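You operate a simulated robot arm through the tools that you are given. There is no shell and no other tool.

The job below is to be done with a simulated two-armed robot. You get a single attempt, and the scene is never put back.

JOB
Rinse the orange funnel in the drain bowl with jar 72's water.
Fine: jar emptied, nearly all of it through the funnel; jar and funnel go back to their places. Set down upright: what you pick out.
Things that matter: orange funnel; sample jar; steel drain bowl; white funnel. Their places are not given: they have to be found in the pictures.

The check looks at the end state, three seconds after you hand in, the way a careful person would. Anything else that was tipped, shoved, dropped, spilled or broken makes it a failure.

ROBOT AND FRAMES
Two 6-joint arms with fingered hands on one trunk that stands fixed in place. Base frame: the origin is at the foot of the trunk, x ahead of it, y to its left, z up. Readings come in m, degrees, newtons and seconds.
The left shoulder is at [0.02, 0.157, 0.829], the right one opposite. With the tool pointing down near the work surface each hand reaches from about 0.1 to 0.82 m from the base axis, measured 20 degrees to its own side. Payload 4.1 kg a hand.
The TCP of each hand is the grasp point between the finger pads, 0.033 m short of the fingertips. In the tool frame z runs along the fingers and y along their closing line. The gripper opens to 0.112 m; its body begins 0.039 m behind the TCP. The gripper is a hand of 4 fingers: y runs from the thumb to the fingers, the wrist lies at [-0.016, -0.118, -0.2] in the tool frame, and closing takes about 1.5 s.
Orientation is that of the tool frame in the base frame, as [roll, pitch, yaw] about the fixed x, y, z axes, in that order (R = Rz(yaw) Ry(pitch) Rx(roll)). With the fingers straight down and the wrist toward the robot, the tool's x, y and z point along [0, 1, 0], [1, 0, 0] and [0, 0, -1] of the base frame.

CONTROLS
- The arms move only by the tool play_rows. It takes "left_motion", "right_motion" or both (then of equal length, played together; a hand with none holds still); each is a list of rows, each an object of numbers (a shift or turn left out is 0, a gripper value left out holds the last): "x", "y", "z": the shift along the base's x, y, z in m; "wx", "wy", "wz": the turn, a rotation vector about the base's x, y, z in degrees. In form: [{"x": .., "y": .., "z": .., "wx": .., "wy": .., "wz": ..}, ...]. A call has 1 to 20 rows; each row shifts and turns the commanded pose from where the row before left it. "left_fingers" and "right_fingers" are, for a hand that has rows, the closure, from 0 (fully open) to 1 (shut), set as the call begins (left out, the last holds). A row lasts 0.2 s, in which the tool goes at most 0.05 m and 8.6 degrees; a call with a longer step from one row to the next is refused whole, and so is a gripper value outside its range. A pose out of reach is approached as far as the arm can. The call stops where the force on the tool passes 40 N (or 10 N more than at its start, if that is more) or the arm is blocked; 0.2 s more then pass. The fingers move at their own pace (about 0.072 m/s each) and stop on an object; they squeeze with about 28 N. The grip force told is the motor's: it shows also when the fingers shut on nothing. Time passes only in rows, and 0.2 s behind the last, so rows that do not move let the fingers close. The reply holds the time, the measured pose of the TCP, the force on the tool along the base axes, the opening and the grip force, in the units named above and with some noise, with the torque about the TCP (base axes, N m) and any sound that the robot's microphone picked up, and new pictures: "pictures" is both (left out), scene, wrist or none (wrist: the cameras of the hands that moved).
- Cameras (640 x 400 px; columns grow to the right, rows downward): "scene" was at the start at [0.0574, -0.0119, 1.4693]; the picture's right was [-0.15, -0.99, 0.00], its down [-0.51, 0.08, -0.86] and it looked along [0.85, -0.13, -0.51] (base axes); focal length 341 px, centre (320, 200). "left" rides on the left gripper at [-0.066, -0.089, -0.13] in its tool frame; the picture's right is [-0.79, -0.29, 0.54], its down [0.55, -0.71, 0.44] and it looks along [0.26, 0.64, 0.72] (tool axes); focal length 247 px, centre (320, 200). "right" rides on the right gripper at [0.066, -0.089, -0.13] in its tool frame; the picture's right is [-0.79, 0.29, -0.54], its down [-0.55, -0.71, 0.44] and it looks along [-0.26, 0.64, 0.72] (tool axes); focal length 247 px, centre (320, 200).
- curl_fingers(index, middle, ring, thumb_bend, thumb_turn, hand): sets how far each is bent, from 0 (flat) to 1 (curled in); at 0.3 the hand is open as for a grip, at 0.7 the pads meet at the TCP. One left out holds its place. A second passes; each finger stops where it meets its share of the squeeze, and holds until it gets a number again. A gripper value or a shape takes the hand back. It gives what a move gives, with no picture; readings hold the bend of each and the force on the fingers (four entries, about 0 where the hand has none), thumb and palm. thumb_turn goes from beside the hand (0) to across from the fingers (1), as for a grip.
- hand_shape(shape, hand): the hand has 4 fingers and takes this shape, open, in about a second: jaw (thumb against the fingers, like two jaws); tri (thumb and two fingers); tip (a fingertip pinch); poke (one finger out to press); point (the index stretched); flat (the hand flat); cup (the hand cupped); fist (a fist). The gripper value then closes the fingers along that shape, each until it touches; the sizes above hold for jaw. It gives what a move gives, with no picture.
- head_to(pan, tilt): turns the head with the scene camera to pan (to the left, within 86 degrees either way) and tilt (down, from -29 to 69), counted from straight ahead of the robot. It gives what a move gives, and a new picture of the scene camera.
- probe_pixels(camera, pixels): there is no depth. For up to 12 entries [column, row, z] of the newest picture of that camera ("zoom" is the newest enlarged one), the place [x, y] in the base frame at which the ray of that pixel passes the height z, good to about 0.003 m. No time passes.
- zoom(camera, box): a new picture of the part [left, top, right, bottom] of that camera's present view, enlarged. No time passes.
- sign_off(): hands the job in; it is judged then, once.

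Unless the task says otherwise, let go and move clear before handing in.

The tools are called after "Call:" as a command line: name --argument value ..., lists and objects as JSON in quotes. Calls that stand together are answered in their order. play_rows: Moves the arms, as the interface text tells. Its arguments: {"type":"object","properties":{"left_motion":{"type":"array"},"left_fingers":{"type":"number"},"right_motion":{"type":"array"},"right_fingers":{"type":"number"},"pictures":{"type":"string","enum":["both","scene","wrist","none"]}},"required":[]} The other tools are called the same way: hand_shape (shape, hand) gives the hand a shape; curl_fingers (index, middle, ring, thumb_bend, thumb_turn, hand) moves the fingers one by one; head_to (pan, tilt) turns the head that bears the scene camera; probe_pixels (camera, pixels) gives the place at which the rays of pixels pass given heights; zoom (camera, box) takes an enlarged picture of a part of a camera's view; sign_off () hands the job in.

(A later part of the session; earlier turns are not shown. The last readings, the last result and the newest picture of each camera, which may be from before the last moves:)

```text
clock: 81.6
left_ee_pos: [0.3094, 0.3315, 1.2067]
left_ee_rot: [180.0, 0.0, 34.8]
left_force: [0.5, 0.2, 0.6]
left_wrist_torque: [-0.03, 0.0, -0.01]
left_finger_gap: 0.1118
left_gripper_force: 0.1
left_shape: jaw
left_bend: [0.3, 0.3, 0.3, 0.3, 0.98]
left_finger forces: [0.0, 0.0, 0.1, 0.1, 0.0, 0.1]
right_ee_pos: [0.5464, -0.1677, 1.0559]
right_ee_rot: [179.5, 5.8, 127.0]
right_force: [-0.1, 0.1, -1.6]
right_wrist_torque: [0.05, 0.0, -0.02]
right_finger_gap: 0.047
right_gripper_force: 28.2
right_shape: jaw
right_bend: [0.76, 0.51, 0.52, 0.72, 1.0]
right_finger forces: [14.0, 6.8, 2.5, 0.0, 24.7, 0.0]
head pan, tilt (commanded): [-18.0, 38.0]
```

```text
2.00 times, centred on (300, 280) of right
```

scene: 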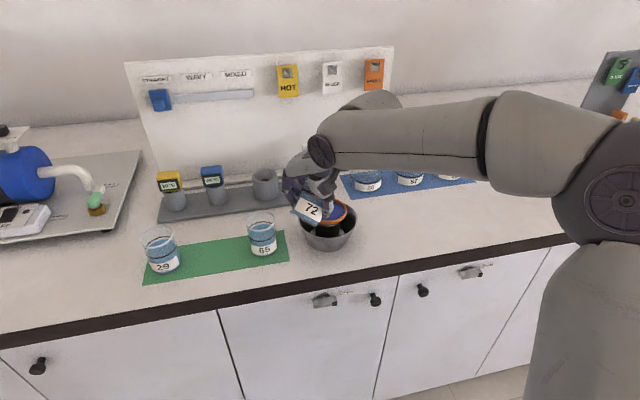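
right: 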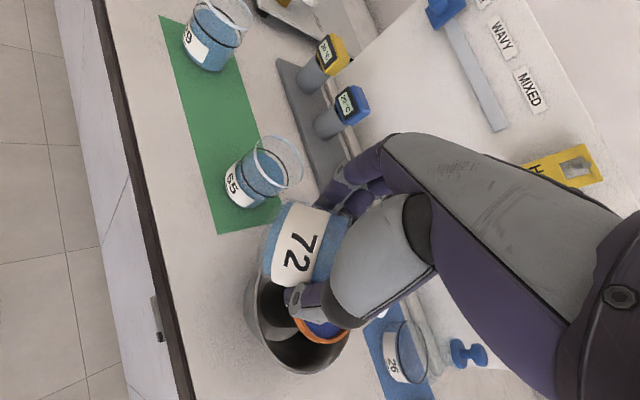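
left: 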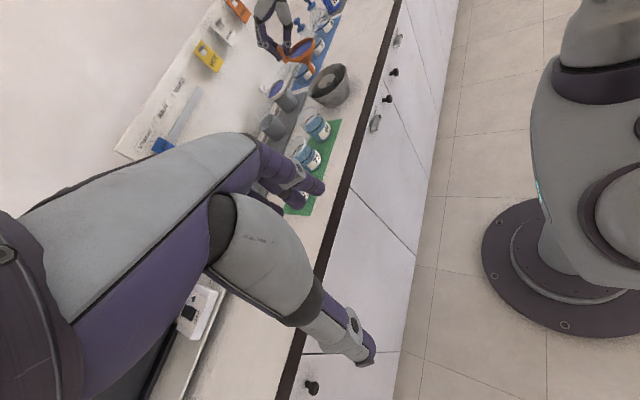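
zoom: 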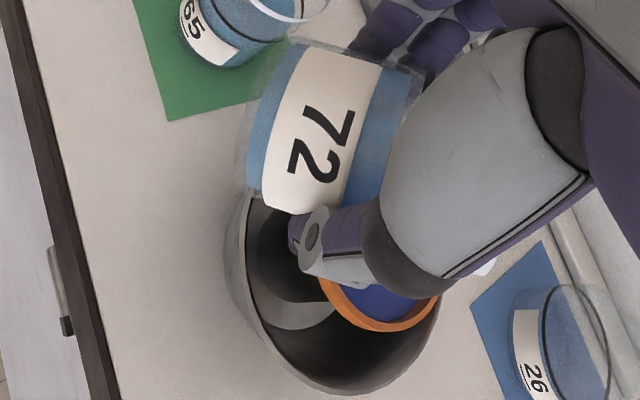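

Call:
probe_pixels --camera "scene" --pixels '[[335, 189, 1.045], [335, 189, 1.03], [335, 189, 1.0], [335, 189, 0.99]]'

Call:
zoom --camera "scene" --box '[315, 170, 355, 215]'

Call:
zoom --camera "right" --box '[350, 280, 420, 350]'

```text
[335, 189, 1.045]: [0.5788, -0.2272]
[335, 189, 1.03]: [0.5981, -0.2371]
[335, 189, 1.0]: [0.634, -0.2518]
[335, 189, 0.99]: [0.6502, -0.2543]
```

```text
8.89 times, centred on (335, 192) of scene
```

zoom: 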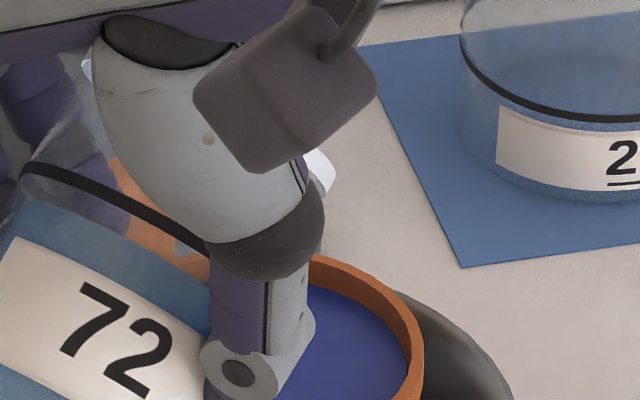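

```text
5.71 times, centred on (385, 315) of right
```

zoom: 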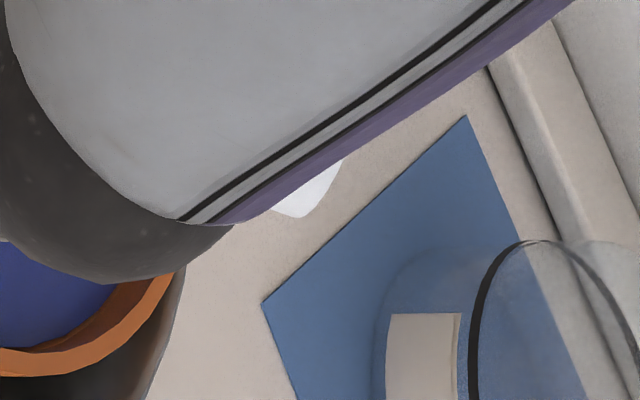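

The whitish piece peeking out at scene (335,189) is the jar's lip, at about (0.579, -0.227), roughly 1 cm further than planned. I'll back off 8 mm along the pour direction and continue tilting slowly.

Call:
play_rows --right_motion '[{"x": -0.0024, "y": 0.0032}, {"x": -0.0024, "y": 0.0032}, {"x": 0.0003, "y": -0.0003, "wx": 0.8, "wy": 0.6}, {"x": 0.0002, "y": -0.0002, "wx": 0.8, "wy": 0.6}, {"x": 0.0002, "y": -0.0003, "wx": 0.8, "wy": 0.6}, {"x": 0.0002, "y": -0.0002, "wx": 0.8, "wy": 0.6}, {"x": 0.0002, "y": -0.0003, "wx": 0.8, "wy": 0.6}, {"x": 0.0002, "y": -0.0002, "wx": 0.8, "wy": 0.6}, {}, {}]' --pictures "none"

Call:
zoom --camera "scene" --box '[290, 160, 370, 240]'

Call:
zoom --camera "left" --box '[290, 30, 350, 90]'

Call:
zoom --camera "right" --box '[220, 180, 420, 380]'

```text
clock: 83.8
left_ee_pos: [0.3112, 0.3309, 1.2074]
left_ee_rot: [-180.0, 0.0, 34.9]
left_force: [-0.1, 0.5, 0.5]
left_wrist_torque: [0.01, 0.01, -0.01]
left_finger_gap: 0.1119
left_gripper_force: 0.1
left_shape: jaw
left_bend: [0.3, 0.3, 0.3, 0.3, 0.98]
left_finger forces: [0.0, 0.1, 0.0, 0.0, 0.1, 0.1]
right_ee_pos: [0.5435, -0.1621, 1.0561]
right_ee_rot: [179.6, -0.2, 126.9]
right_force: [0.1, 0.7, -0.8]
right_wrist_torque: [0.01, -0.01, 0.01]
right_finger_gap: 0.0469
right_gripper_force: 28.5
right_shape: jaw
right_bend: [0.76, 0.51, 0.52, 0.72, 1.0]
right_finger forces: [14.0, 6.8, 2.5, 0.0, 24.8, 0.1]
head pan, tilt (commanded): [-18.0, 38.0]
```

```text
5.00 times, centred on (330, 200) of scene
```

zoom: 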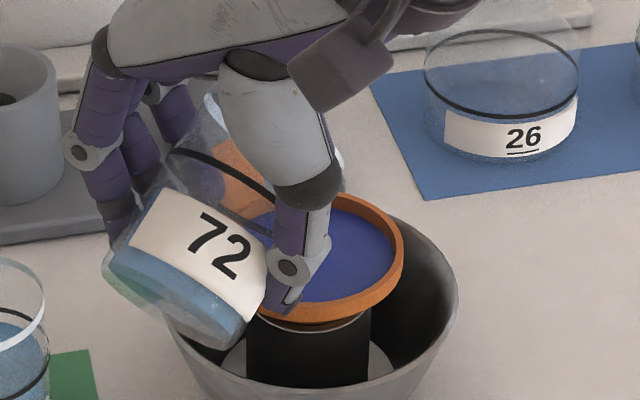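

```text
6.67 times, centred on (320, 60) of left
```

zoom: 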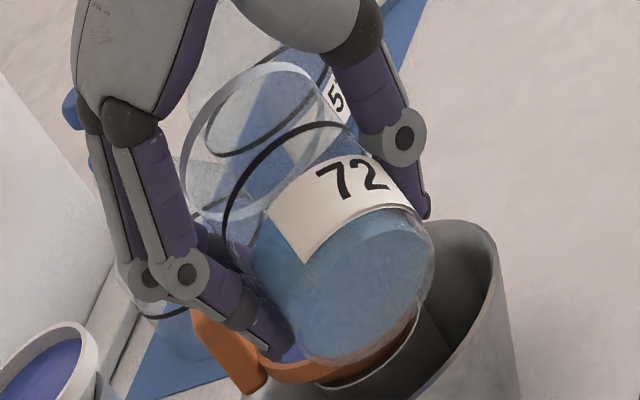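

```text
2.00 times, centred on (320, 280) of right
```

zoom: 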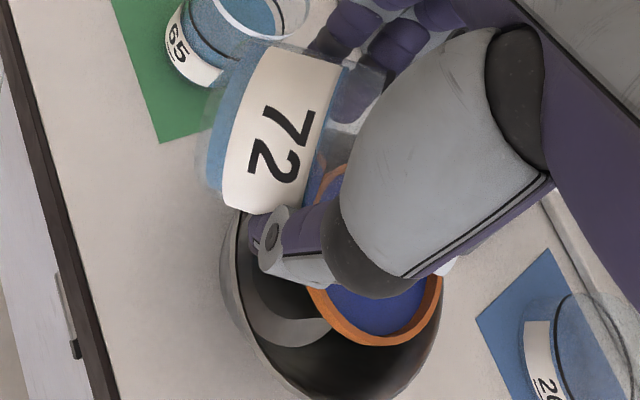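

Water is now leaving: the level in the jar has dropped clearly below the ring, and there is no sign of spill on the counter. I'll continue more slowly at 0.5° per row, keeping the lip in place.

Call:
play_rows --right_motion '[{}, {}, {"x": 0.0001, "y": -0.0002, "z": 0.0003, "wx": 0.4, "wy": 0.3}, {"x": 0.0001, "y": -0.0001, "z": 0.0003, "wx": 0.4, "wy": 0.3}, {"x": 0.0001, "y": -0.0002, "z": 0.0003, "wx": 0.4, "wy": 0.3}, {"x": 0.0001, "y": -0.0001, "z": 0.0003, "wx": 0.4, "wy": 0.3}, {"x": 0.0001, "y": -0.0002, "z": 0.0003, "wx": 0.4, "wy": 0.3}, {"x": 0.0001, "y": -0.0001, "z": 0.0003, "wx": 0.4, "wy": 0.3}, {"x": 0.0001, "y": -0.0002, "z": 0.0003, "wx": 0.4, "wy": 0.3}, {"x": 0.0001, "y": -0.0001, "z": 0.0003, "wx": 0.4, "wy": 0.3}, {}, {}]' --pictures "none"

Call:
zoom --camera "scene" --box '[290, 160, 370, 240]'

Call:
zoom --camera "left" --box '[290, 30, 350, 90]'

Call:
zoom --camera "right" --box '[220, 180, 420, 380]'

```text
clock: 86.4
left_ee_pos: [0.311, 0.3318, 1.2073]
left_ee_rot: [180.0, 0.0, 34.9]
left_force: [0.5, -0.8, -0.7]
left_wrist_torque: [-0.01, -0.04, 0.01]
left_finger_gap: 0.1117
left_gripper_force: 0.1
left_shape: jaw
left_bend: [0.3, 0.3, 0.3, 0.3, 0.98]
left_finger forces: [0.1, 0.0, 0.1, 0.0, 0.1, 0.0]
right_ee_pos: [0.5441, -0.163, 1.0592]
right_ee_rot: [179.5, -4.2, 126.8]
right_force: [-0.1, -0.3, -1.0]
right_wrist_torque: [0.01, -0.02, 0.05]
right_finger_gap: 0.0468
right_gripper_force: 28.3
right_shape: jaw
right_bend: [0.76, 0.51, 0.52, 0.72, 1.0]
right_finger forces: [13.9, 6.7, 2.5, 0.0, 24.7, 0.0]
head pan, tilt (commanded): [-18.0, 38.0]
```

```text
5.00 times, centred on (330, 200) of scene
```

zoom: 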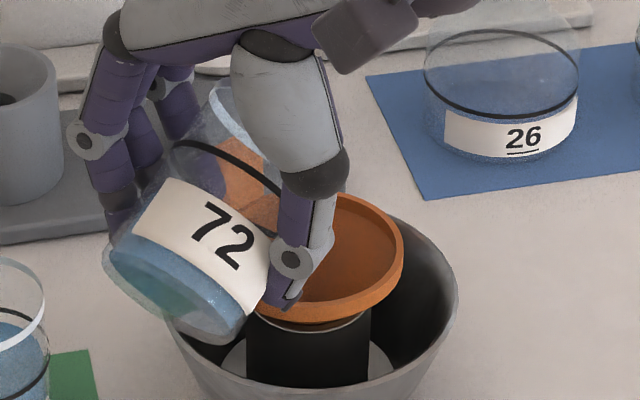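

```text
6.67 times, centred on (320, 60) of left
```

zoom: 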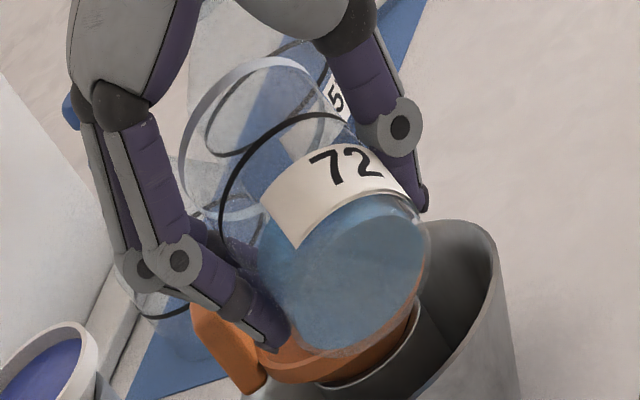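

```text
2.00 times, centred on (320, 280) of right
```

zoom: 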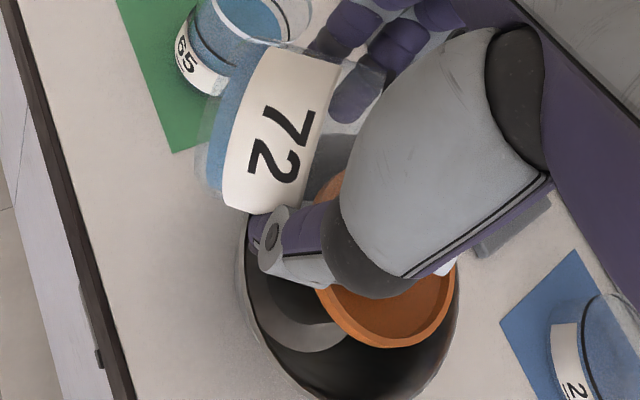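

The blue residue is gone and the funnel's inside is clean orange, so the water is going through it. I'll keep pouring slowly, to about 76°.

Call:
play_rows --right_motion '[{"x": 0.0002, "y": -0.0003, "z": 0.0004, "wx": 0.6, "wy": 0.45}, {"x": 0.0002, "y": -0.0003, "z": 0.0004, "wx": 0.6, "wy": 0.45}, {"x": 0.0002, "y": -0.0003, "z": 0.0004, "wx": 0.6, "wy": 0.45}, {"x": 0.0002, "y": -0.0003, "z": 0.0004, "wx": 0.6, "wy": 0.45}, {"x": 0.0002, "y": -0.0003, "z": 0.0004, "wx": 0.6, "wy": 0.45}, {"x": 0.0002, "y": -0.0003, "z": 0.0004, "wx": 0.6, "wy": 0.45}, {"x": 0.0002, "y": -0.0003, "z": 0.0004, "wx": 0.6, "wy": 0.45}, {"x": 0.0002, "y": -0.0003, "z": 0.0004, "wx": 0.6, "wy": 0.45}, {"x": 0.0003, "y": -0.0003, "z": 0.0005, "wx": 0.6, "wy": 0.45}, {"x": 0.0003, "y": -0.0003, "z": 0.0005, "wx": 0.6, "wy": 0.45}, {"x": 0.0003, "y": -0.0003, "z": 0.0005, "wx": 0.6, "wy": 0.45}, {"x": 0.0003, "y": -0.0003, "z": 0.0005, "wx": 0.6, "wy": 0.45}, {"x": 0.0003, "y": -0.0004, "z": 0.0006, "wx": 0.6, "wy": 0.45}, {"x": 0.0003, "y": -0.0004, "z": 0.0006, "wx": 0.6, "wy": 0.45}, {"x": 0.0003, "y": -0.0004, "z": 0.0006, "wx": 0.6, "wy": 0.45}, {"x": 0.0003, "y": -0.0004, "z": 0.0006, "wx": 0.6, "wy": 0.45}, {}, {}]' --pictures "scene"

Call:
zoom --camera "scene" --box '[290, 160, 370, 240]'

Call:
zoom --camera "left" --box '[290, 30, 350, 90]'

Call:
zoom --camera "right" --box '[220, 180, 420, 380]'

```text
clock: 90.2
left_ee_pos: [0.3108, 0.3302, 1.2076]
left_ee_rot: [179.9, 0.0, 35.0]
left_force: [0.4, -0.6, -0.6]
left_wrist_torque: [0.01, -0.02, -0.02]
left_finger_gap: 0.1118
left_gripper_force: 0.1
left_shape: jaw
left_bend: [0.3, 0.3, 0.3, 0.3, 0.98]
left_finger forces: [0.1, 0.0, 0.0, 0.1, 0.0, 0.0]
right_ee_pos: [0.5485, -0.1689, 1.066]
right_ee_rot: [179.5, -16.1, 127.0]
right_force: [0.0, 0.7, -1.5]
right_wrist_torque: [0.02, 0.0, 0.01]
right_finger_gap: 0.0468
right_gripper_force: 28.6
right_shape: jaw
right_bend: [0.76, 0.51, 0.52, 0.72, 1.0]
right_finger forces: [13.9, 6.6, 2.5, 0.0, 24.5, 0.0]
head pan, tilt (commanded): [-18.0, 38.0]
```

scene: 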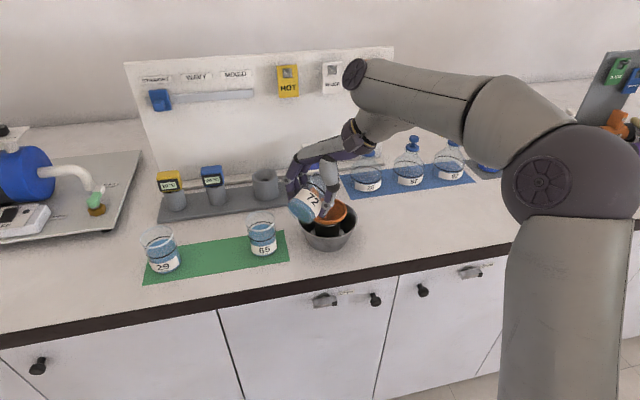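

```text
5.00 times, centred on (330, 200) of scene
```

zoom: 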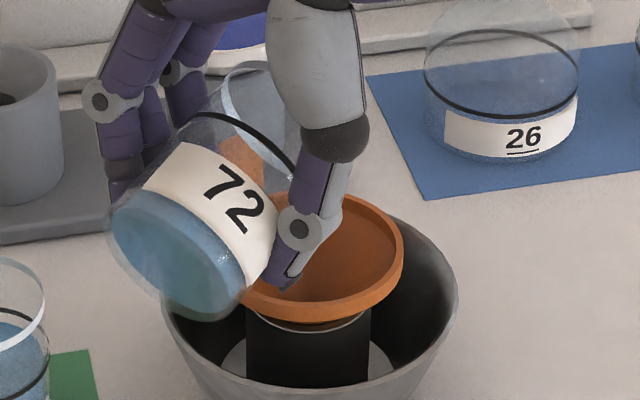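

```text
6.67 times, centred on (320, 60) of left
```

zoom: 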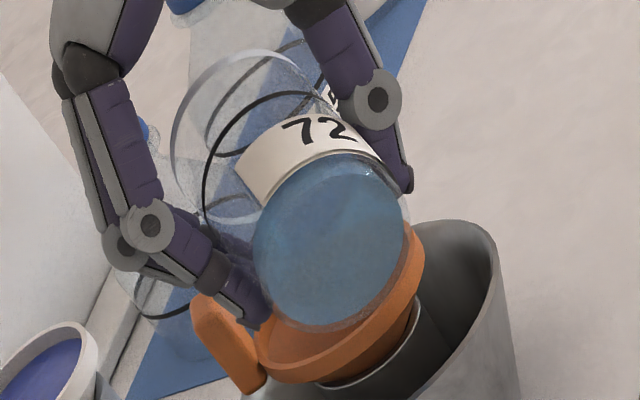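

```text
2.00 times, centred on (320, 280) of right
```

zoom: 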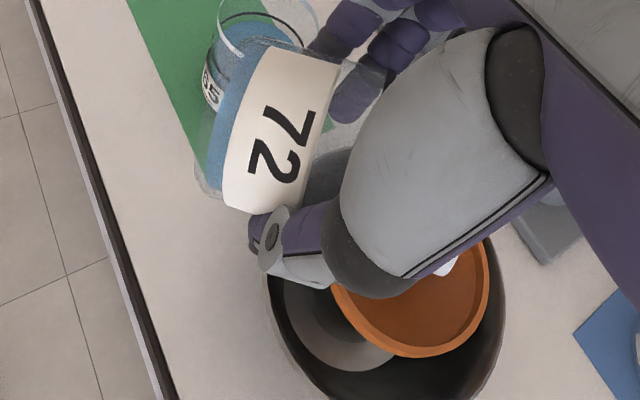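

Tilt is 76° with some water still in the jar and no spill visible. Continuing to about 92°.

Call:
play_rows --right_motion '[{"x": 0.0003, "y": -0.0004, "z": 0.0008, "wx": 0.8, "wy": 0.6}, {"x": 0.0003, "y": -0.0005, "z": 0.0008, "wx": 0.8, "wy": 0.6}, {"x": 0.0004, "y": -0.0005, "z": 0.0008, "wx": 0.8, "wy": 0.6}, {"x": 0.0004, "y": -0.0005, "z": 0.0008, "wx": 0.8, "wy": 0.6}, {"x": 0.0004, "y": -0.0005, "z": 0.0008, "wx": 0.8, "wy": 0.6}, {"x": 0.0004, "y": -0.0005, "z": 0.0008, "wx": 0.8, "wy": 0.6}, {"x": 0.0004, "y": -0.0005, "z": 0.0008, "wx": 0.8, "wy": 0.6}, {"x": 0.0004, "y": -0.0005, "z": 0.0008, "wx": 0.8, "wy": 0.6}, {"x": 0.0004, "y": -0.0005, "z": 0.0007, "wx": 0.8, "wy": 0.6}, {"x": 0.0004, "y": -0.0006, "z": 0.0007, "wx": 0.8, "wy": 0.6}, {"x": 0.0004, "y": -0.0006, "z": 0.0007, "wx": 0.8, "wy": 0.6}, {"x": 0.0004, "y": -0.0006, "z": 0.0007, "wx": 0.8, "wy": 0.6}, {"x": 0.0005, "y": -0.0006, "z": 0.0007, "wx": 0.8, "wy": 0.6}, {"x": 0.0005, "y": -0.0006, "z": 0.0006, "wx": 0.8, "wy": 0.6}, {"x": 0.0005, "y": -0.0006, "z": 0.0006, "wx": 0.8, "wy": 0.6}, {"x": 0.0005, "y": -0.0006, "z": 0.0006, "wx": 0.8, "wy": 0.6}, {}, {}]' --pictures "scene"

Call:
zoom --camera "scene" --box '[290, 160, 370, 240]'

Call:
zoom --camera "left" --box '[290, 30, 350, 90]'

Call:
zoom --camera "right" --box '[220, 180, 420, 380]'

```text
clock: 94.0
left_ee_pos: [0.3107, 0.3308, 1.207]
left_ee_rot: [179.9, -0.1, 34.9]
left_force: [0.3, 0.5, 1.0]
left_wrist_torque: [0.01, 0.0, -0.01]
left_finger_gap: 0.1118
left_gripper_force: 0.1
left_shape: jaw
left_bend: [0.3, 0.3, 0.3, 0.3, 0.98]
left_finger forces: [0.1, 0.1, 0.0, 0.0, 0.0, 0.0]
right_ee_pos: [0.5552, -0.1772, 1.0776]
right_ee_rot: [179.4, -32.2, 127.0]
right_force: [0.1, -0.7, -0.1]
right_wrist_torque: [0.0, -0.02, 0.0]
right_finger_gap: 0.0467
right_gripper_force: 28.4
right_shape: jaw
right_bend: [0.76, 0.51, 0.52, 0.72, 1.0]
right_finger forces: [13.9, 6.7, 2.6, 0.0, 24.5, 0.1]
head pan, tilt (commanded): [-18.0, 38.0]
```

scene: 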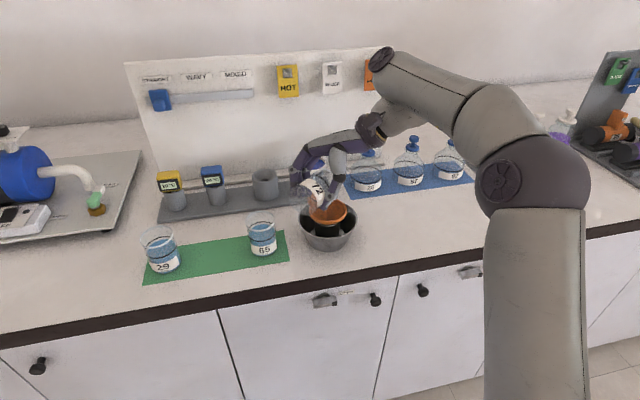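

```text
5.00 times, centred on (330, 200) of scene
```

zoom: 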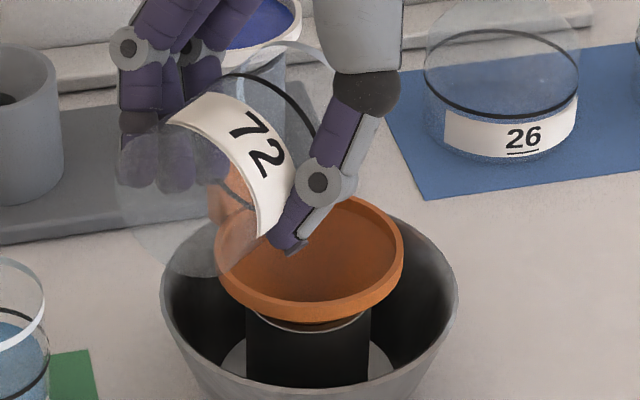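

```text
6.67 times, centred on (320, 60) of left
```

zoom: 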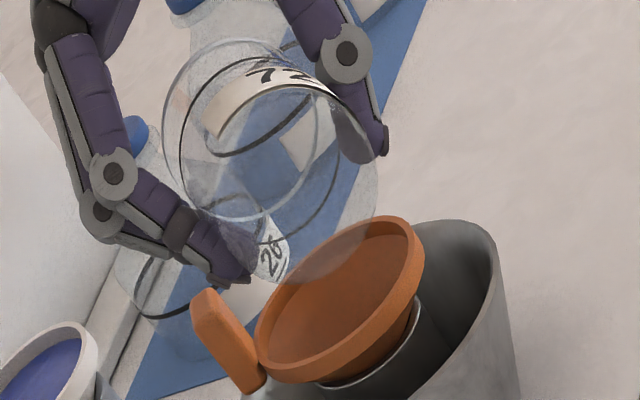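

```text
2.00 times, centred on (320, 280) of right
```

zoom: 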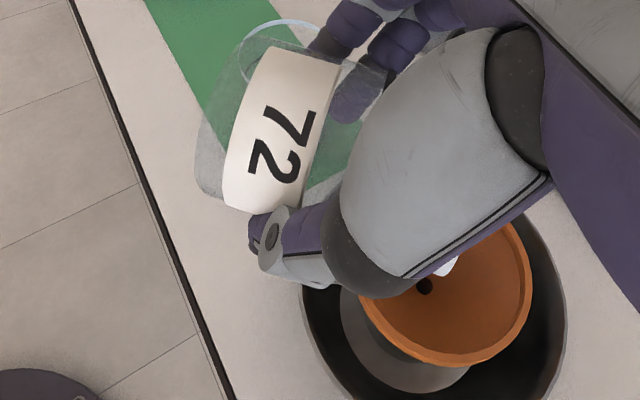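

The jar now looks empty and clear, and the funnel shows its bare drain hole. I'll tip a little further, to about 104°, and hold to drain the last drops.

Call:
play_rows --right_motion '[{"x": 0.0007, "y": -0.001, "z": 0.0009, "wx": 1.2, "wy": 0.9}, {"x": 0.0007, "y": -0.001, "z": 0.0009, "wx": 1.2, "wy": 0.9}, {"x": 0.0007, "y": -0.001, "z": 0.0009, "wx": 1.2, "wy": 0.9}, {"x": 0.0007, "y": -0.001, "z": 0.0009, "wx": 1.2, "wy": 0.9}, {"x": 0.0007, "y": -0.001, "z": 0.0008, "wx": 1.2, "wy": 0.9}, {"x": 0.0007, "y": -0.001, "z": 0.0008, "wx": 1.2, "wy": 0.9}, {"x": 0.0007, "y": -0.001, "z": 0.0008, "wx": 1.2, "wy": 0.9}, {"x": 0.0007, "y": -0.001, "z": 0.0008, "wx": 1.2, "wy": 0.9}, {}, {}, {}, {}, {}, {}, {}]' --pictures "scene"

Call:
zoom --camera "scene" --box '[280, 150, 380, 250]'

Call:
zoom --camera "right" --box '[200, 160, 420, 380]'

```text
clock: 97.2
left_ee_pos: [0.31, 0.3306, 1.2071]
left_ee_rot: [-180.0, 0.0, 34.8]
left_force: [0.4, 0.5, -0.1]
left_wrist_torque: [0.04, -0.03, 0.01]
left_finger_gap: 0.1117
left_gripper_force: 0.0
left_shape: jaw
left_bend: [0.3, 0.3, 0.3, 0.3, 0.98]
left_finger forces: [0.0, 0.0, 0.0, 0.1, 0.1, 0.0]
right_ee_pos: [0.5597, -0.1858, 1.0851]
right_ee_rot: [179.4, -44.1, 126.9]
right_force: [-0.4, 0.1, 0.2]
right_wrist_torque: [-0.04, -0.03, 0.0]
right_finger_gap: 0.0466
right_gripper_force: 28.3
right_shape: jaw
right_bend: [0.76, 0.51, 0.52, 0.72, 1.0]
right_finger forces: [14.0, 6.7, 2.5, 0.1, 24.7, 0.0]
head pan, tilt (commanded): [-18.0, 38.0]
```

scene: 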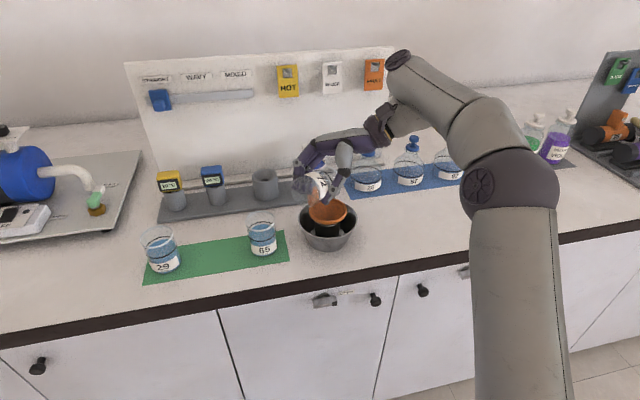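

```text
4.00 times, centred on (330, 200) of scene
```

zoom: 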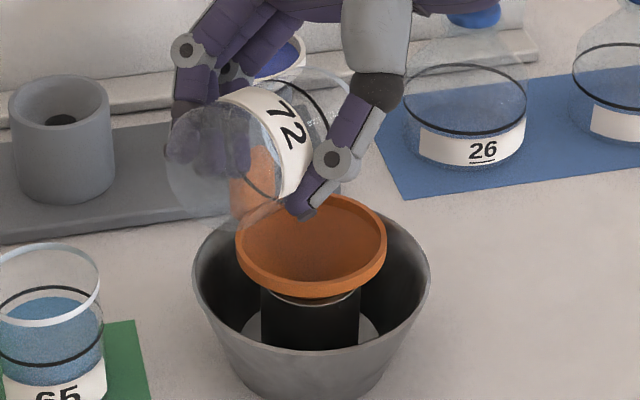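

```text
1.82 times, centred on (310, 270) of right
```

zoom: 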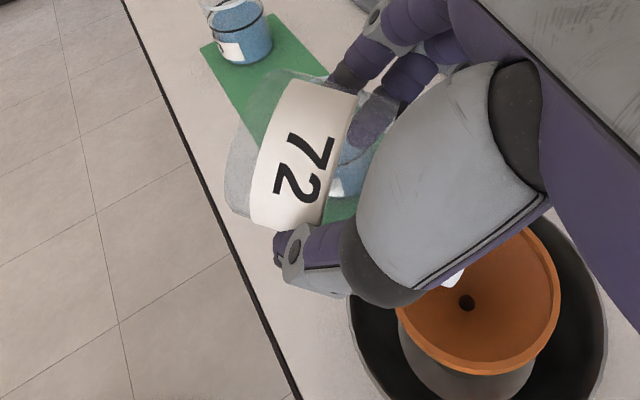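

Jar 72 is empty. I'll raise slightly and turn it back upright above the bowl so any last drip falls there.

Call:
play_rows --right_motion '[{"z": 0.012}, {"z": 0.012, "wx": -5.95, "wy": -4.46}, {"z": 0.008, "wx": -5.95, "wy": -4.46}, {"wx": -5.95, "wy": -4.46}, {"wx": -5.95, "wy": -4.46}, {"wx": -5.95, "wy": -4.46}, {"wx": -5.95, "wy": -4.46}, {"wx": -5.95, "wy": -4.46}, {"wx": -5.95, "wy": -4.46}, {"wx": -5.95, "wy": -4.46}, {"wx": -5.95, "wy": -4.46}, {"wx": -5.95, "wy": -4.46}, {"wx": -5.95, "wy": -4.46}, {"wx": -5.95, "wy": -4.46}, {"wx": -5.95, "wy": -4.46}, {}]'

```text
clock: 100.6
left_ee_pos: [0.3103, 0.3305, 1.2069]
left_ee_rot: [-179.9, 0.0, 34.9]
left_force: [0.4, -0.3, -0.6]
left_wrist_torque: [0.0, -0.03, 0.0]
left_finger_gap: 0.1116
left_gripper_force: 0.1
left_shape: jaw
left_bend: [0.3, 0.3, 0.3, 0.3, 0.98]
left_finger forces: [0.0, 0.0, 0.0, 0.1, 0.1, 0.0]
right_ee_pos: [0.5611, -0.1854, 1.116]
right_ee_rot: [179.5, 60.0, 126.9]
right_force: [-0.3, 0.1, -0.6]
right_wrist_torque: [0.04, -0.02, 0.01]
right_finger_gap: 0.0464
right_gripper_force: 27.6
right_shape: jaw
right_bend: [0.76, 0.51, 0.52, 0.72, 1.0]
right_finger forces: [13.9, 6.4, 2.3, 0.0, 24.3, 0.0]
head pan, tilt (commanded): [-18.0, 38.0]
```

scene: 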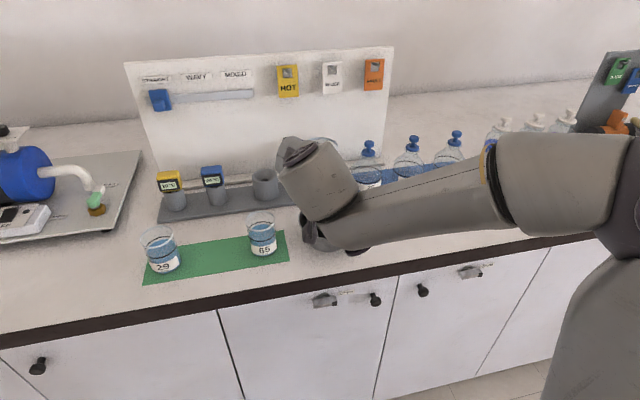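
right: 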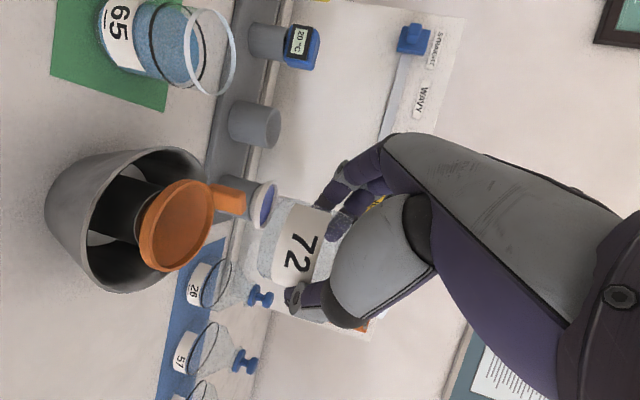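

The jar is upright, with the label in the same place in the wrist view. Carrying it back above its spot on the green mat.

Call:
play_rows --right_motion '[{"x": 0.002, "y": 0.01, "wz": 0.75}, {"x": 0.0035, "y": 0.02, "wz": 0.75}, {"x": 0.004, "y": 0.023, "wz": 0.75}, {"x": 0.004, "y": 0.024, "wz": 0.75}, {"x": 0.004, "y": 0.024, "wz": 0.75}, {"x": 0.004, "y": 0.024, "wz": 0.75}, {"x": 0.004, "y": 0.024, "wz": 0.75}, {"x": 0.004, "y": 0.024, "wz": 0.75}, {"x": 0.004, "y": 0.021, "wz": 0.75}, {"x": 0.003, "y": 0.015, "wz": 0.75}, {"x": 0.002, "y": 0.008}, {}, {}]'

```text
clock: 103.4
left_ee_pos: [0.3086, 0.33, 1.2076]
left_ee_rot: [-179.9, 0.0, 34.9]
left_force: [1.3, 0.2, -0.4]
left_wrist_torque: [-0.01, 0.03, 0.01]
left_finger_gap: 0.112
left_gripper_force: 0.0
left_shape: jaw
left_bend: [0.3, 0.3, 0.3, 0.3, 0.98]
left_finger forces: [0.1, 0.1, 0.1, 0.0, 0.0, 0.1]
right_ee_pos: [0.5989, 0.0319, 1.1162]
right_ee_rot: [179.8, 60.1, 134.6]
right_force: [0.1, -0.1, -0.7]
right_wrist_torque: [-0.02, 0.0, -0.02]
right_finger_gap: 0.0464
right_gripper_force: 28.1
right_shape: jaw
right_bend: [0.76, 0.51, 0.52, 0.72, 1.0]
right_finger forces: [14.0, 6.6, 2.2, 0.0, 24.4, 0.1]
head pan, tilt (commanded): [-18.0, 38.0]
```

scene: 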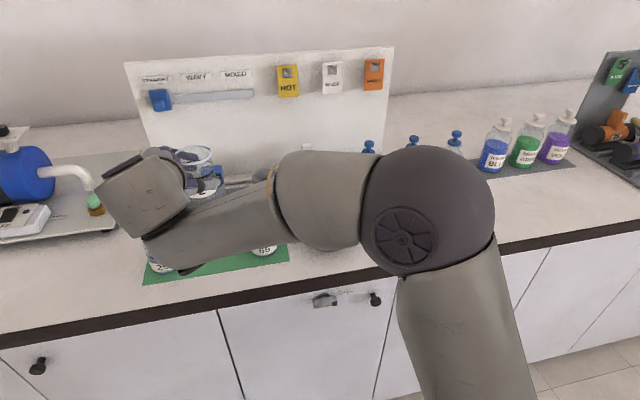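
right: 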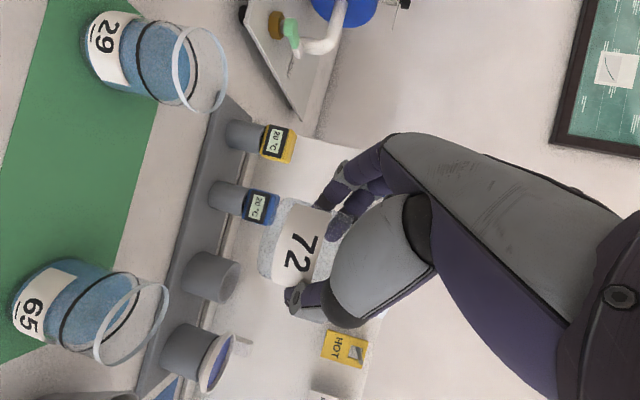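

Directly above its spot. Descending to just above the mat.

Call:
play_rows --right_motion '[{"x": 0.001, "z": -0.015}, {"z": -0.025}, {"z": -0.025}, {"z": -0.025}, {"z": -0.025}, {"z": -0.02}, {"z": -0.015}, {"z": -0.01}, {"z": -0.006}, {}]'

Call:
zoom --camera "right" --box '[180, 100, 440, 360]'

```text
clock: 105.6
left_ee_pos: [0.3095, 0.3306, 1.2067]
left_ee_rot: [179.9, 0.0, 34.9]
left_force: [-0.3, -0.3, 0.6]
left_wrist_torque: [0.0, -0.01, 0.04]
left_finger_gap: 0.1117
left_gripper_force: 0.0
left_shape: jaw
left_bend: [0.3, 0.3, 0.3, 0.3, 0.98]
left_finger forces: [0.0, 0.0, 0.0, 0.0, 0.0, 0.0]
right_ee_pos: [0.599, 0.0311, 0.9488]
right_ee_rot: [179.7, 59.9, 134.5]
right_force: [0.0, -0.1, -1.0]
right_wrist_torque: [-0.01, 0.01, 0.0]
right_finger_gap: 0.0469
right_gripper_force: 28.3
right_shape: jaw
right_bend: [0.76, 0.51, 0.52, 0.72, 1.0]
right_finger forces: [14.1, 6.5, 2.3, 0.0, 24.3, 0.0]
head pan, tilt (commanded): [-18.0, 38.0]
```

scene: 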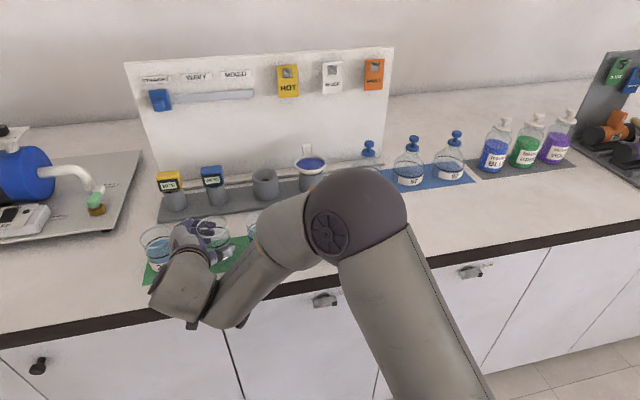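
right: 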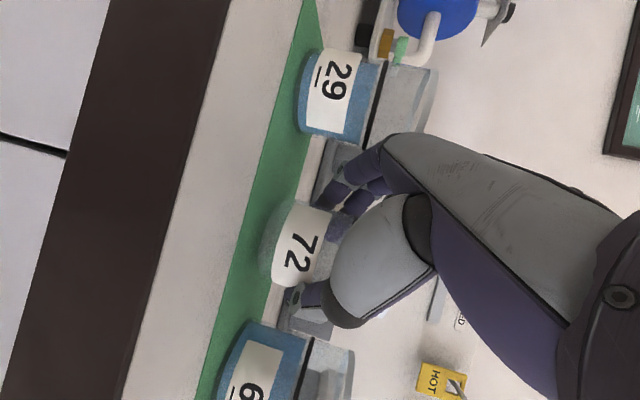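

```text
1.54 times, centred on (310, 230) of right
```

zoom: 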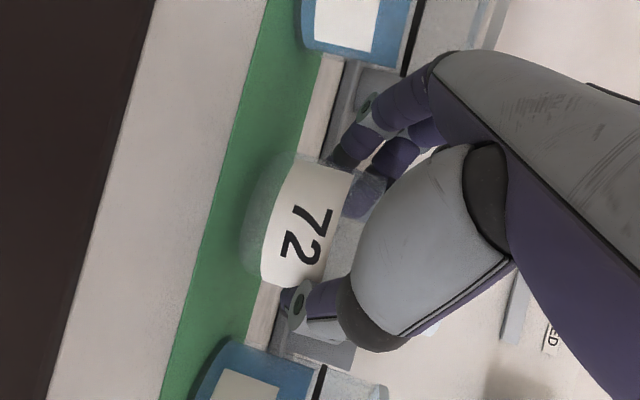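

Just above the mat at z 0.949 (the grasp was at 0.9416). I'll lower in 2 mm steps until contact shows in the force reading.

Call:
play_rows --right_motion '[{"z": -0.003}, {"z": -0.002}, {"z": -0.002}, {}]' --pictures "none"

```text
clock: 106.6
left_ee_pos: [0.3104, 0.3305, 1.2065]
left_ee_rot: [-180.0, 0.1, 34.9]
left_force: [-0.5, -0.8, -0.8]
left_wrist_torque: [0.01, -0.04, -0.01]
left_finger_gap: 0.1117
left_gripper_force: 0.0
left_shape: jaw
left_bend: [0.3, 0.3, 0.3, 0.3, 0.98]
left_finger forces: [0.0, 0.1, 0.1, 0.0, 0.0, 0.0]
right_ee_pos: [0.5998, 0.033, 0.9422]
right_ee_rot: [179.5, 60.0, 134.3]
right_force: [0.1, 0.3, 0.2]
right_wrist_torque: [-0.02, -0.01, 0.01]
right_finger_gap: 0.0465
right_gripper_force: 28.0
right_shape: jaw
right_bend: [0.76, 0.51, 0.52, 0.72, 1.0]
right_finger forces: [14.0, 6.5, 2.2, 0.0, 24.3, 0.0]
head pan, tilt (commanded): [-18.0, 38.0]
```

Call:
play_rows --right_motion '[{"z": -0.001}, {"z": -0.001}, {}]' --pictures "none"

```text
clock: 107.4
left_ee_pos: [0.3099, 0.3319, 1.2072]
left_ee_rot: [179.9, 0.0, 34.9]
left_force: [0.2, 0.1, -0.4]
left_wrist_torque: [-0.03, 0.02, 0.02]
left_finger_gap: 0.1118
left_gripper_force: 0.0
left_shape: jaw
left_bend: [0.3, 0.3, 0.3, 0.3, 0.98]
left_finger forces: [0.0, 0.0, 0.1, 0.1, 0.1, 0.0]
right_ee_pos: [0.5998, 0.0313, 0.9413]
right_ee_rot: [179.4, 60.0, 134.2]
right_force: [0.3, 0.9, 1.3]
right_wrist_torque: [-0.02, -0.01, -0.01]
right_finger_gap: 0.0467
right_gripper_force: 28.2
right_shape: jaw
right_bend: [0.76, 0.51, 0.52, 0.72, 1.0]
right_finger forces: [13.9, 6.7, 2.5, 0.1, 24.3, 0.0]
head pan, tilt (commanded): [-18.0, 38.0]
```

The force went from -1 to +1.3 N, so the jar is resting on the mat. I'll open the hand gradually.

Call:
play_rows --right_motion '[{}, {}, {}]' --right_fingers 0.45 --pictures "none"

Call:
play_rows --right_motion '[{}, {}, {}]' --right_fingers 0.25 --pictures "wrist"

Call:
zoom --camera "right" --box '[180, 100, 440, 360]'

```text
clock: 108.2
left_ee_pos: [0.3097, 0.3318, 1.2075]
left_ee_rot: [180.0, 0.0, 34.8]
left_force: [1.5, -0.3, -0.4]
left_wrist_torque: [-0.01, -0.01, 0.04]
left_finger_gap: 0.1119
left_gripper_force: 0.0
left_shape: jaw
left_bend: [0.3, 0.3, 0.3, 0.3, 0.98]
left_finger forces: [0.0, 0.1, 0.0, 0.0, 0.1, 0.0]
right_ee_pos: [0.6006, 0.0297, 0.9417]
right_ee_rot: [179.6, 60.0, 134.4]
right_force: [-0.1, 0.0, 0.3]
right_wrist_torque: [0.01, 0.04, 0.04]
right_finger_gap: 0.0612
right_gripper_force: 0.1
right_shape: jaw
right_bend: [0.76, 0.42, 0.39, 0.68, 1.0]
right_finger forces: [0.0, 0.1, 0.0, 0.0, 0.0, 0.0]
head pan, tilt (commanded): [-18.0, 38.0]
```

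```text
clock: 109.0
left_ee_pos: [0.3104, 0.3312, 1.2075]
left_ee_rot: [-180.0, 0.0, 34.9]
left_force: [0.8, -1.2, -0.2]
left_wrist_torque: [0.01, 0.01, -0.02]
left_finger_gap: 0.1116
left_gripper_force: 0.1
left_shape: jaw
left_bend: [0.3, 0.3, 0.3, 0.3, 0.98]
left_finger forces: [0.1, 0.0, 0.0, 0.0, 0.0, 0.0]
right_ee_pos: [0.6005, 0.0316, 0.9406]
right_ee_rot: [179.6, 60.0, 134.3]
right_force: [-0.4, 0.0, 0.6]
right_wrist_torque: [0.02, 0.02, 0.02]
right_finger_gap: 0.0838
right_gripper_force: 0.2
right_shape: jaw
right_bend: [0.26, 0.35, 0.33, 0.56, 0.99]
right_finger forces: [0.0, 0.0, 0.0, 0.0, 0.1, 0.1]
head pan, tilt (commanded): [-18.0, 38.0]
```

right: 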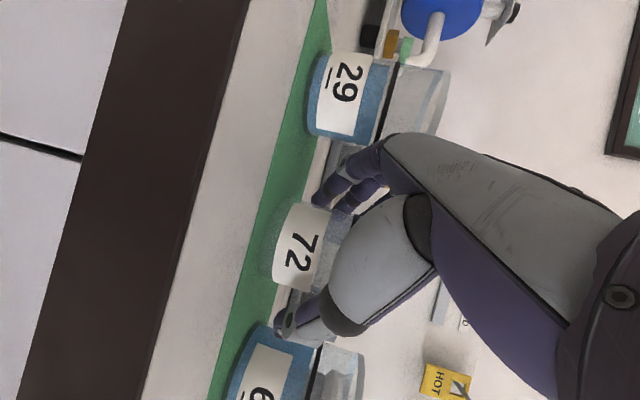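

```text
1.54 times, centred on (310, 230) of right
```

zoom: 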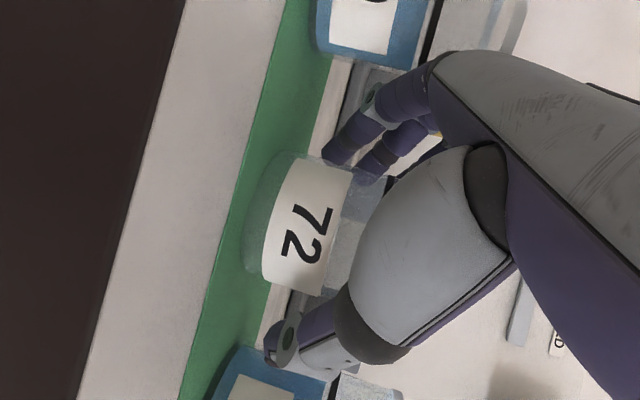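

Released with zero finger forces and the jar standing upright. I'll rise straight up, clear of it.

Call:
play_rows --right_motion '[{"z": 0.006}, {"z": 0.01}, {"z": 0.015}, {"z": 0.02}, {"z": 0.025}, {"z": 0.03}, {"z": 0.035}, {"z": 0.035}, {}]'

Call:
zoom --camera "right" --box '[0, 60, 300, 360]'

```text
clock: 111.0
left_ee_pos: [0.3105, 0.3311, 1.2079]
left_ee_rot: [-179.9, 0.0, 34.8]
left_force: [0.4, 0.2, 0.4]
left_wrist_torque: [-0.03, 0.01, -0.02]
left_finger_gap: 0.1116
left_gripper_force: 0.1
left_shape: jaw
left_bend: [0.3, 0.3, 0.3, 0.3, 0.98]
left_finger forces: [0.0, 0.1, 0.1, 0.0, 0.1, 0.1]
right_ee_pos: [0.5978, 0.0308, 1.1176]
right_ee_rot: [179.9, 59.9, 134.8]
right_force: [0.5, -0.1, -0.5]
right_wrist_torque: [0.0, -0.02, 0.01]
right_finger_gap: 0.0838
right_gripper_force: 0.2
right_shape: jaw
right_bend: [0.26, 0.35, 0.33, 0.56, 0.99]
right_finger forces: [0.0, 0.0, 0.0, 0.1, 0.0, 0.1]
head pan, tilt (commanded): [-18.0, 38.0]
```

scene: 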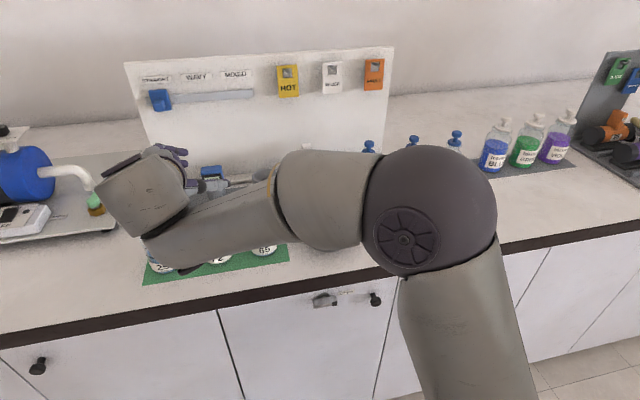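
right: 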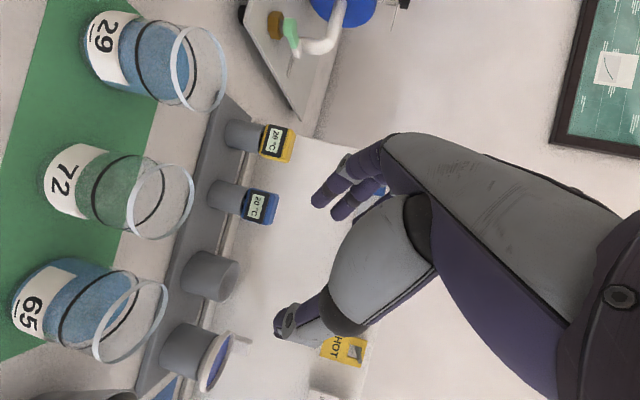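

```text
1.33 times, centred on (150, 210) of right
```

zoom: 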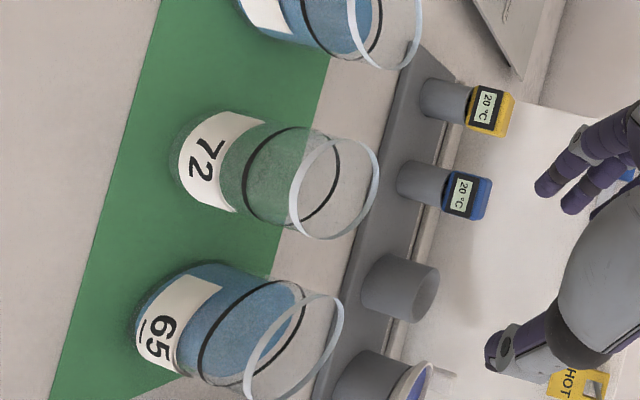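

Jar 72 stands empty and upright back in its place. Next is returning the funnel, so I'll re-orient the hand to tool-down over the bowl with the same yaw I released it at.

Call:
play_rows --right_motion '[{"z": 0.03}, {"z": 0.03}, {"x": 0.002, "y": -0.0233, "wx": 5.3, "wy": 5.3}, {"x": 0.002, "y": -0.0233, "wx": 5.3, "wy": 5.3}, {"x": 0.002, "y": -0.0233, "wx": 5.3, "wy": 5.3}, {"x": 0.002, "y": -0.0233, "wx": 5.3, "wy": 5.3}, {"x": 0.002, "y": -0.0233, "wx": 5.3, "wy": 5.3}, {"x": 0.002, "y": -0.0233, "wx": 5.3, "wy": 5.3}, {"x": 0.002, "y": -0.0233, "wx": 5.3, "wy": 5.3}, {"x": 0.002, "y": -0.0233, "wx": 5.3, "wy": 5.3}, {"y": -0.0155, "wz": -7.07}, {"x": 0.001, "y": -0.0155, "wz": -7.07}, {"x": 0.002, "y": -0.0155, "wz": -7.07}, {"wx": 3.25, "wy": -7.3}, {}]' --right_fingers 0.6

```text
clock: 114.2
left_ee_pos: [0.3104, 0.332, 1.2064]
left_ee_rot: [-180.0, 0.1, 34.8]
left_force: [-0.5, -0.7, -0.6]
left_wrist_torque: [-0.02, 0.01, 0.01]
left_finger_gap: 0.1119
left_gripper_force: 0.0
left_shape: jaw
left_bend: [0.3, 0.3, 0.3, 0.3, 0.98]
left_finger forces: [0.0, 0.0, 0.0, 0.0, 0.0, 0.0]
right_ee_pos: [0.6199, -0.2022, 1.1774]
right_ee_rot: [172.1, 0.0, 113.5]
right_force: [-0.4, 0.0, -0.9]
right_wrist_torque: [0.04, 0.02, 0.01]
right_finger_gap: 0.0451
right_gripper_force: 0.1
right_shape: jaw
right_bend: [0.76, 0.48, 0.46, 0.72, 1.0]
right_finger forces: [0.1, 0.1, 0.1, 0.0, 0.1, 0.0]
head pan, tilt (commanded): [-18.0, 38.0]
```

scene: 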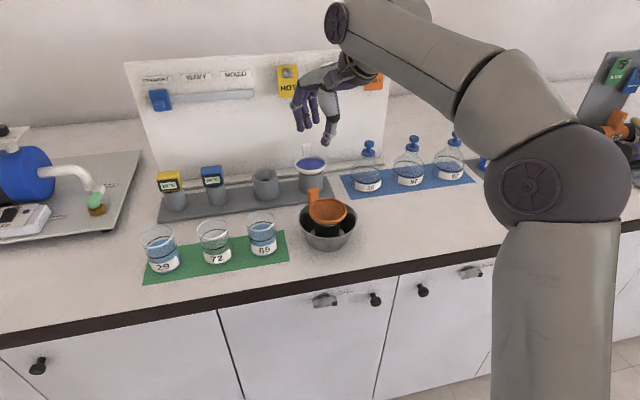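
right: 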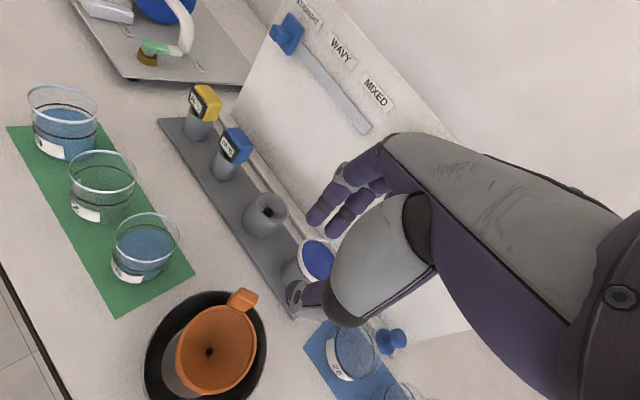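

All items look in place, jar 72 is empty, and the counter is dry. I'll zoom in to check the jar, the funnel tab and the empty holder.

Call:
zoom --camera "scene" --box '[130, 200, 290, 300]'

Call:
zoom --camera "scene" --box '[280, 170, 370, 250]'

Call:
zoom --camera "scene" --box '[225, 140, 345, 220]'

Call:
zoom --camera "left" --box '[240, 40, 380, 180]'

```text
4.00 times, centred on (210, 250) of scene
```

zoom: 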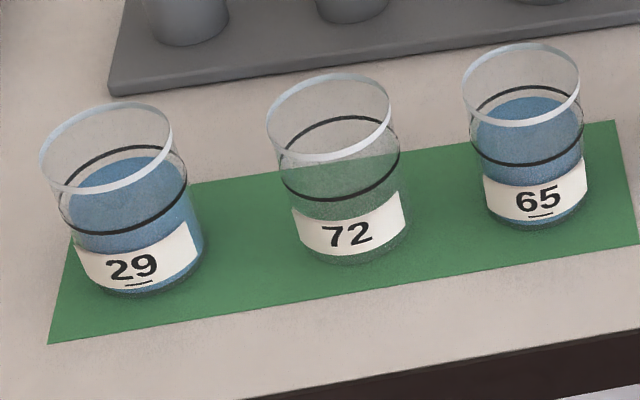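

```text
5.00 times, centred on (325, 210) of scene
```

zoom: 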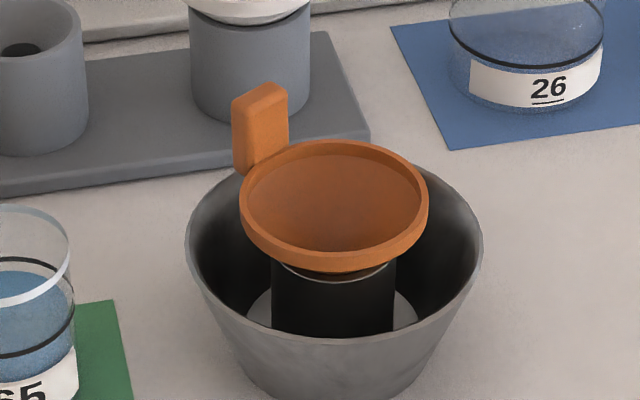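

```text
5.00 times, centred on (285, 180) of scene
```

zoom: 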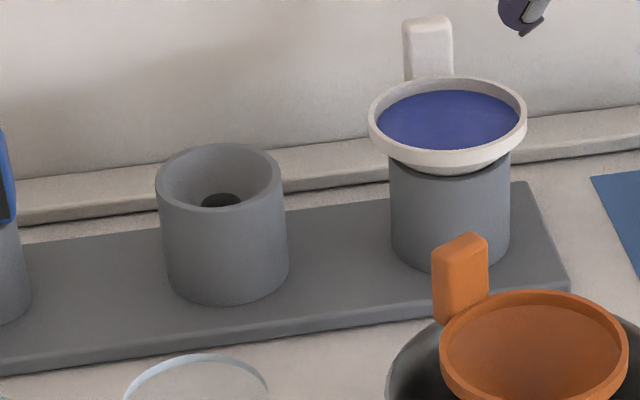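

```text
2.86 times, centred on (310, 110) of left
```

zoom: 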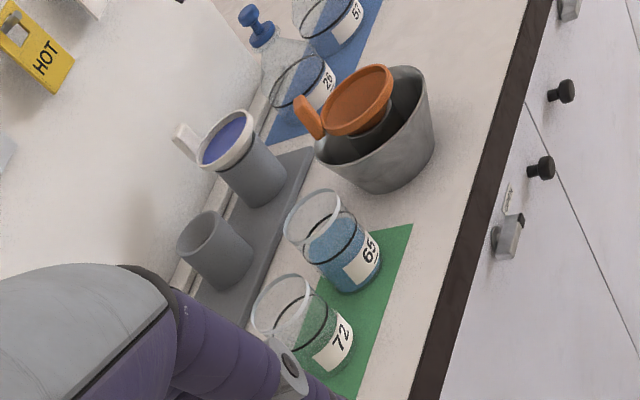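

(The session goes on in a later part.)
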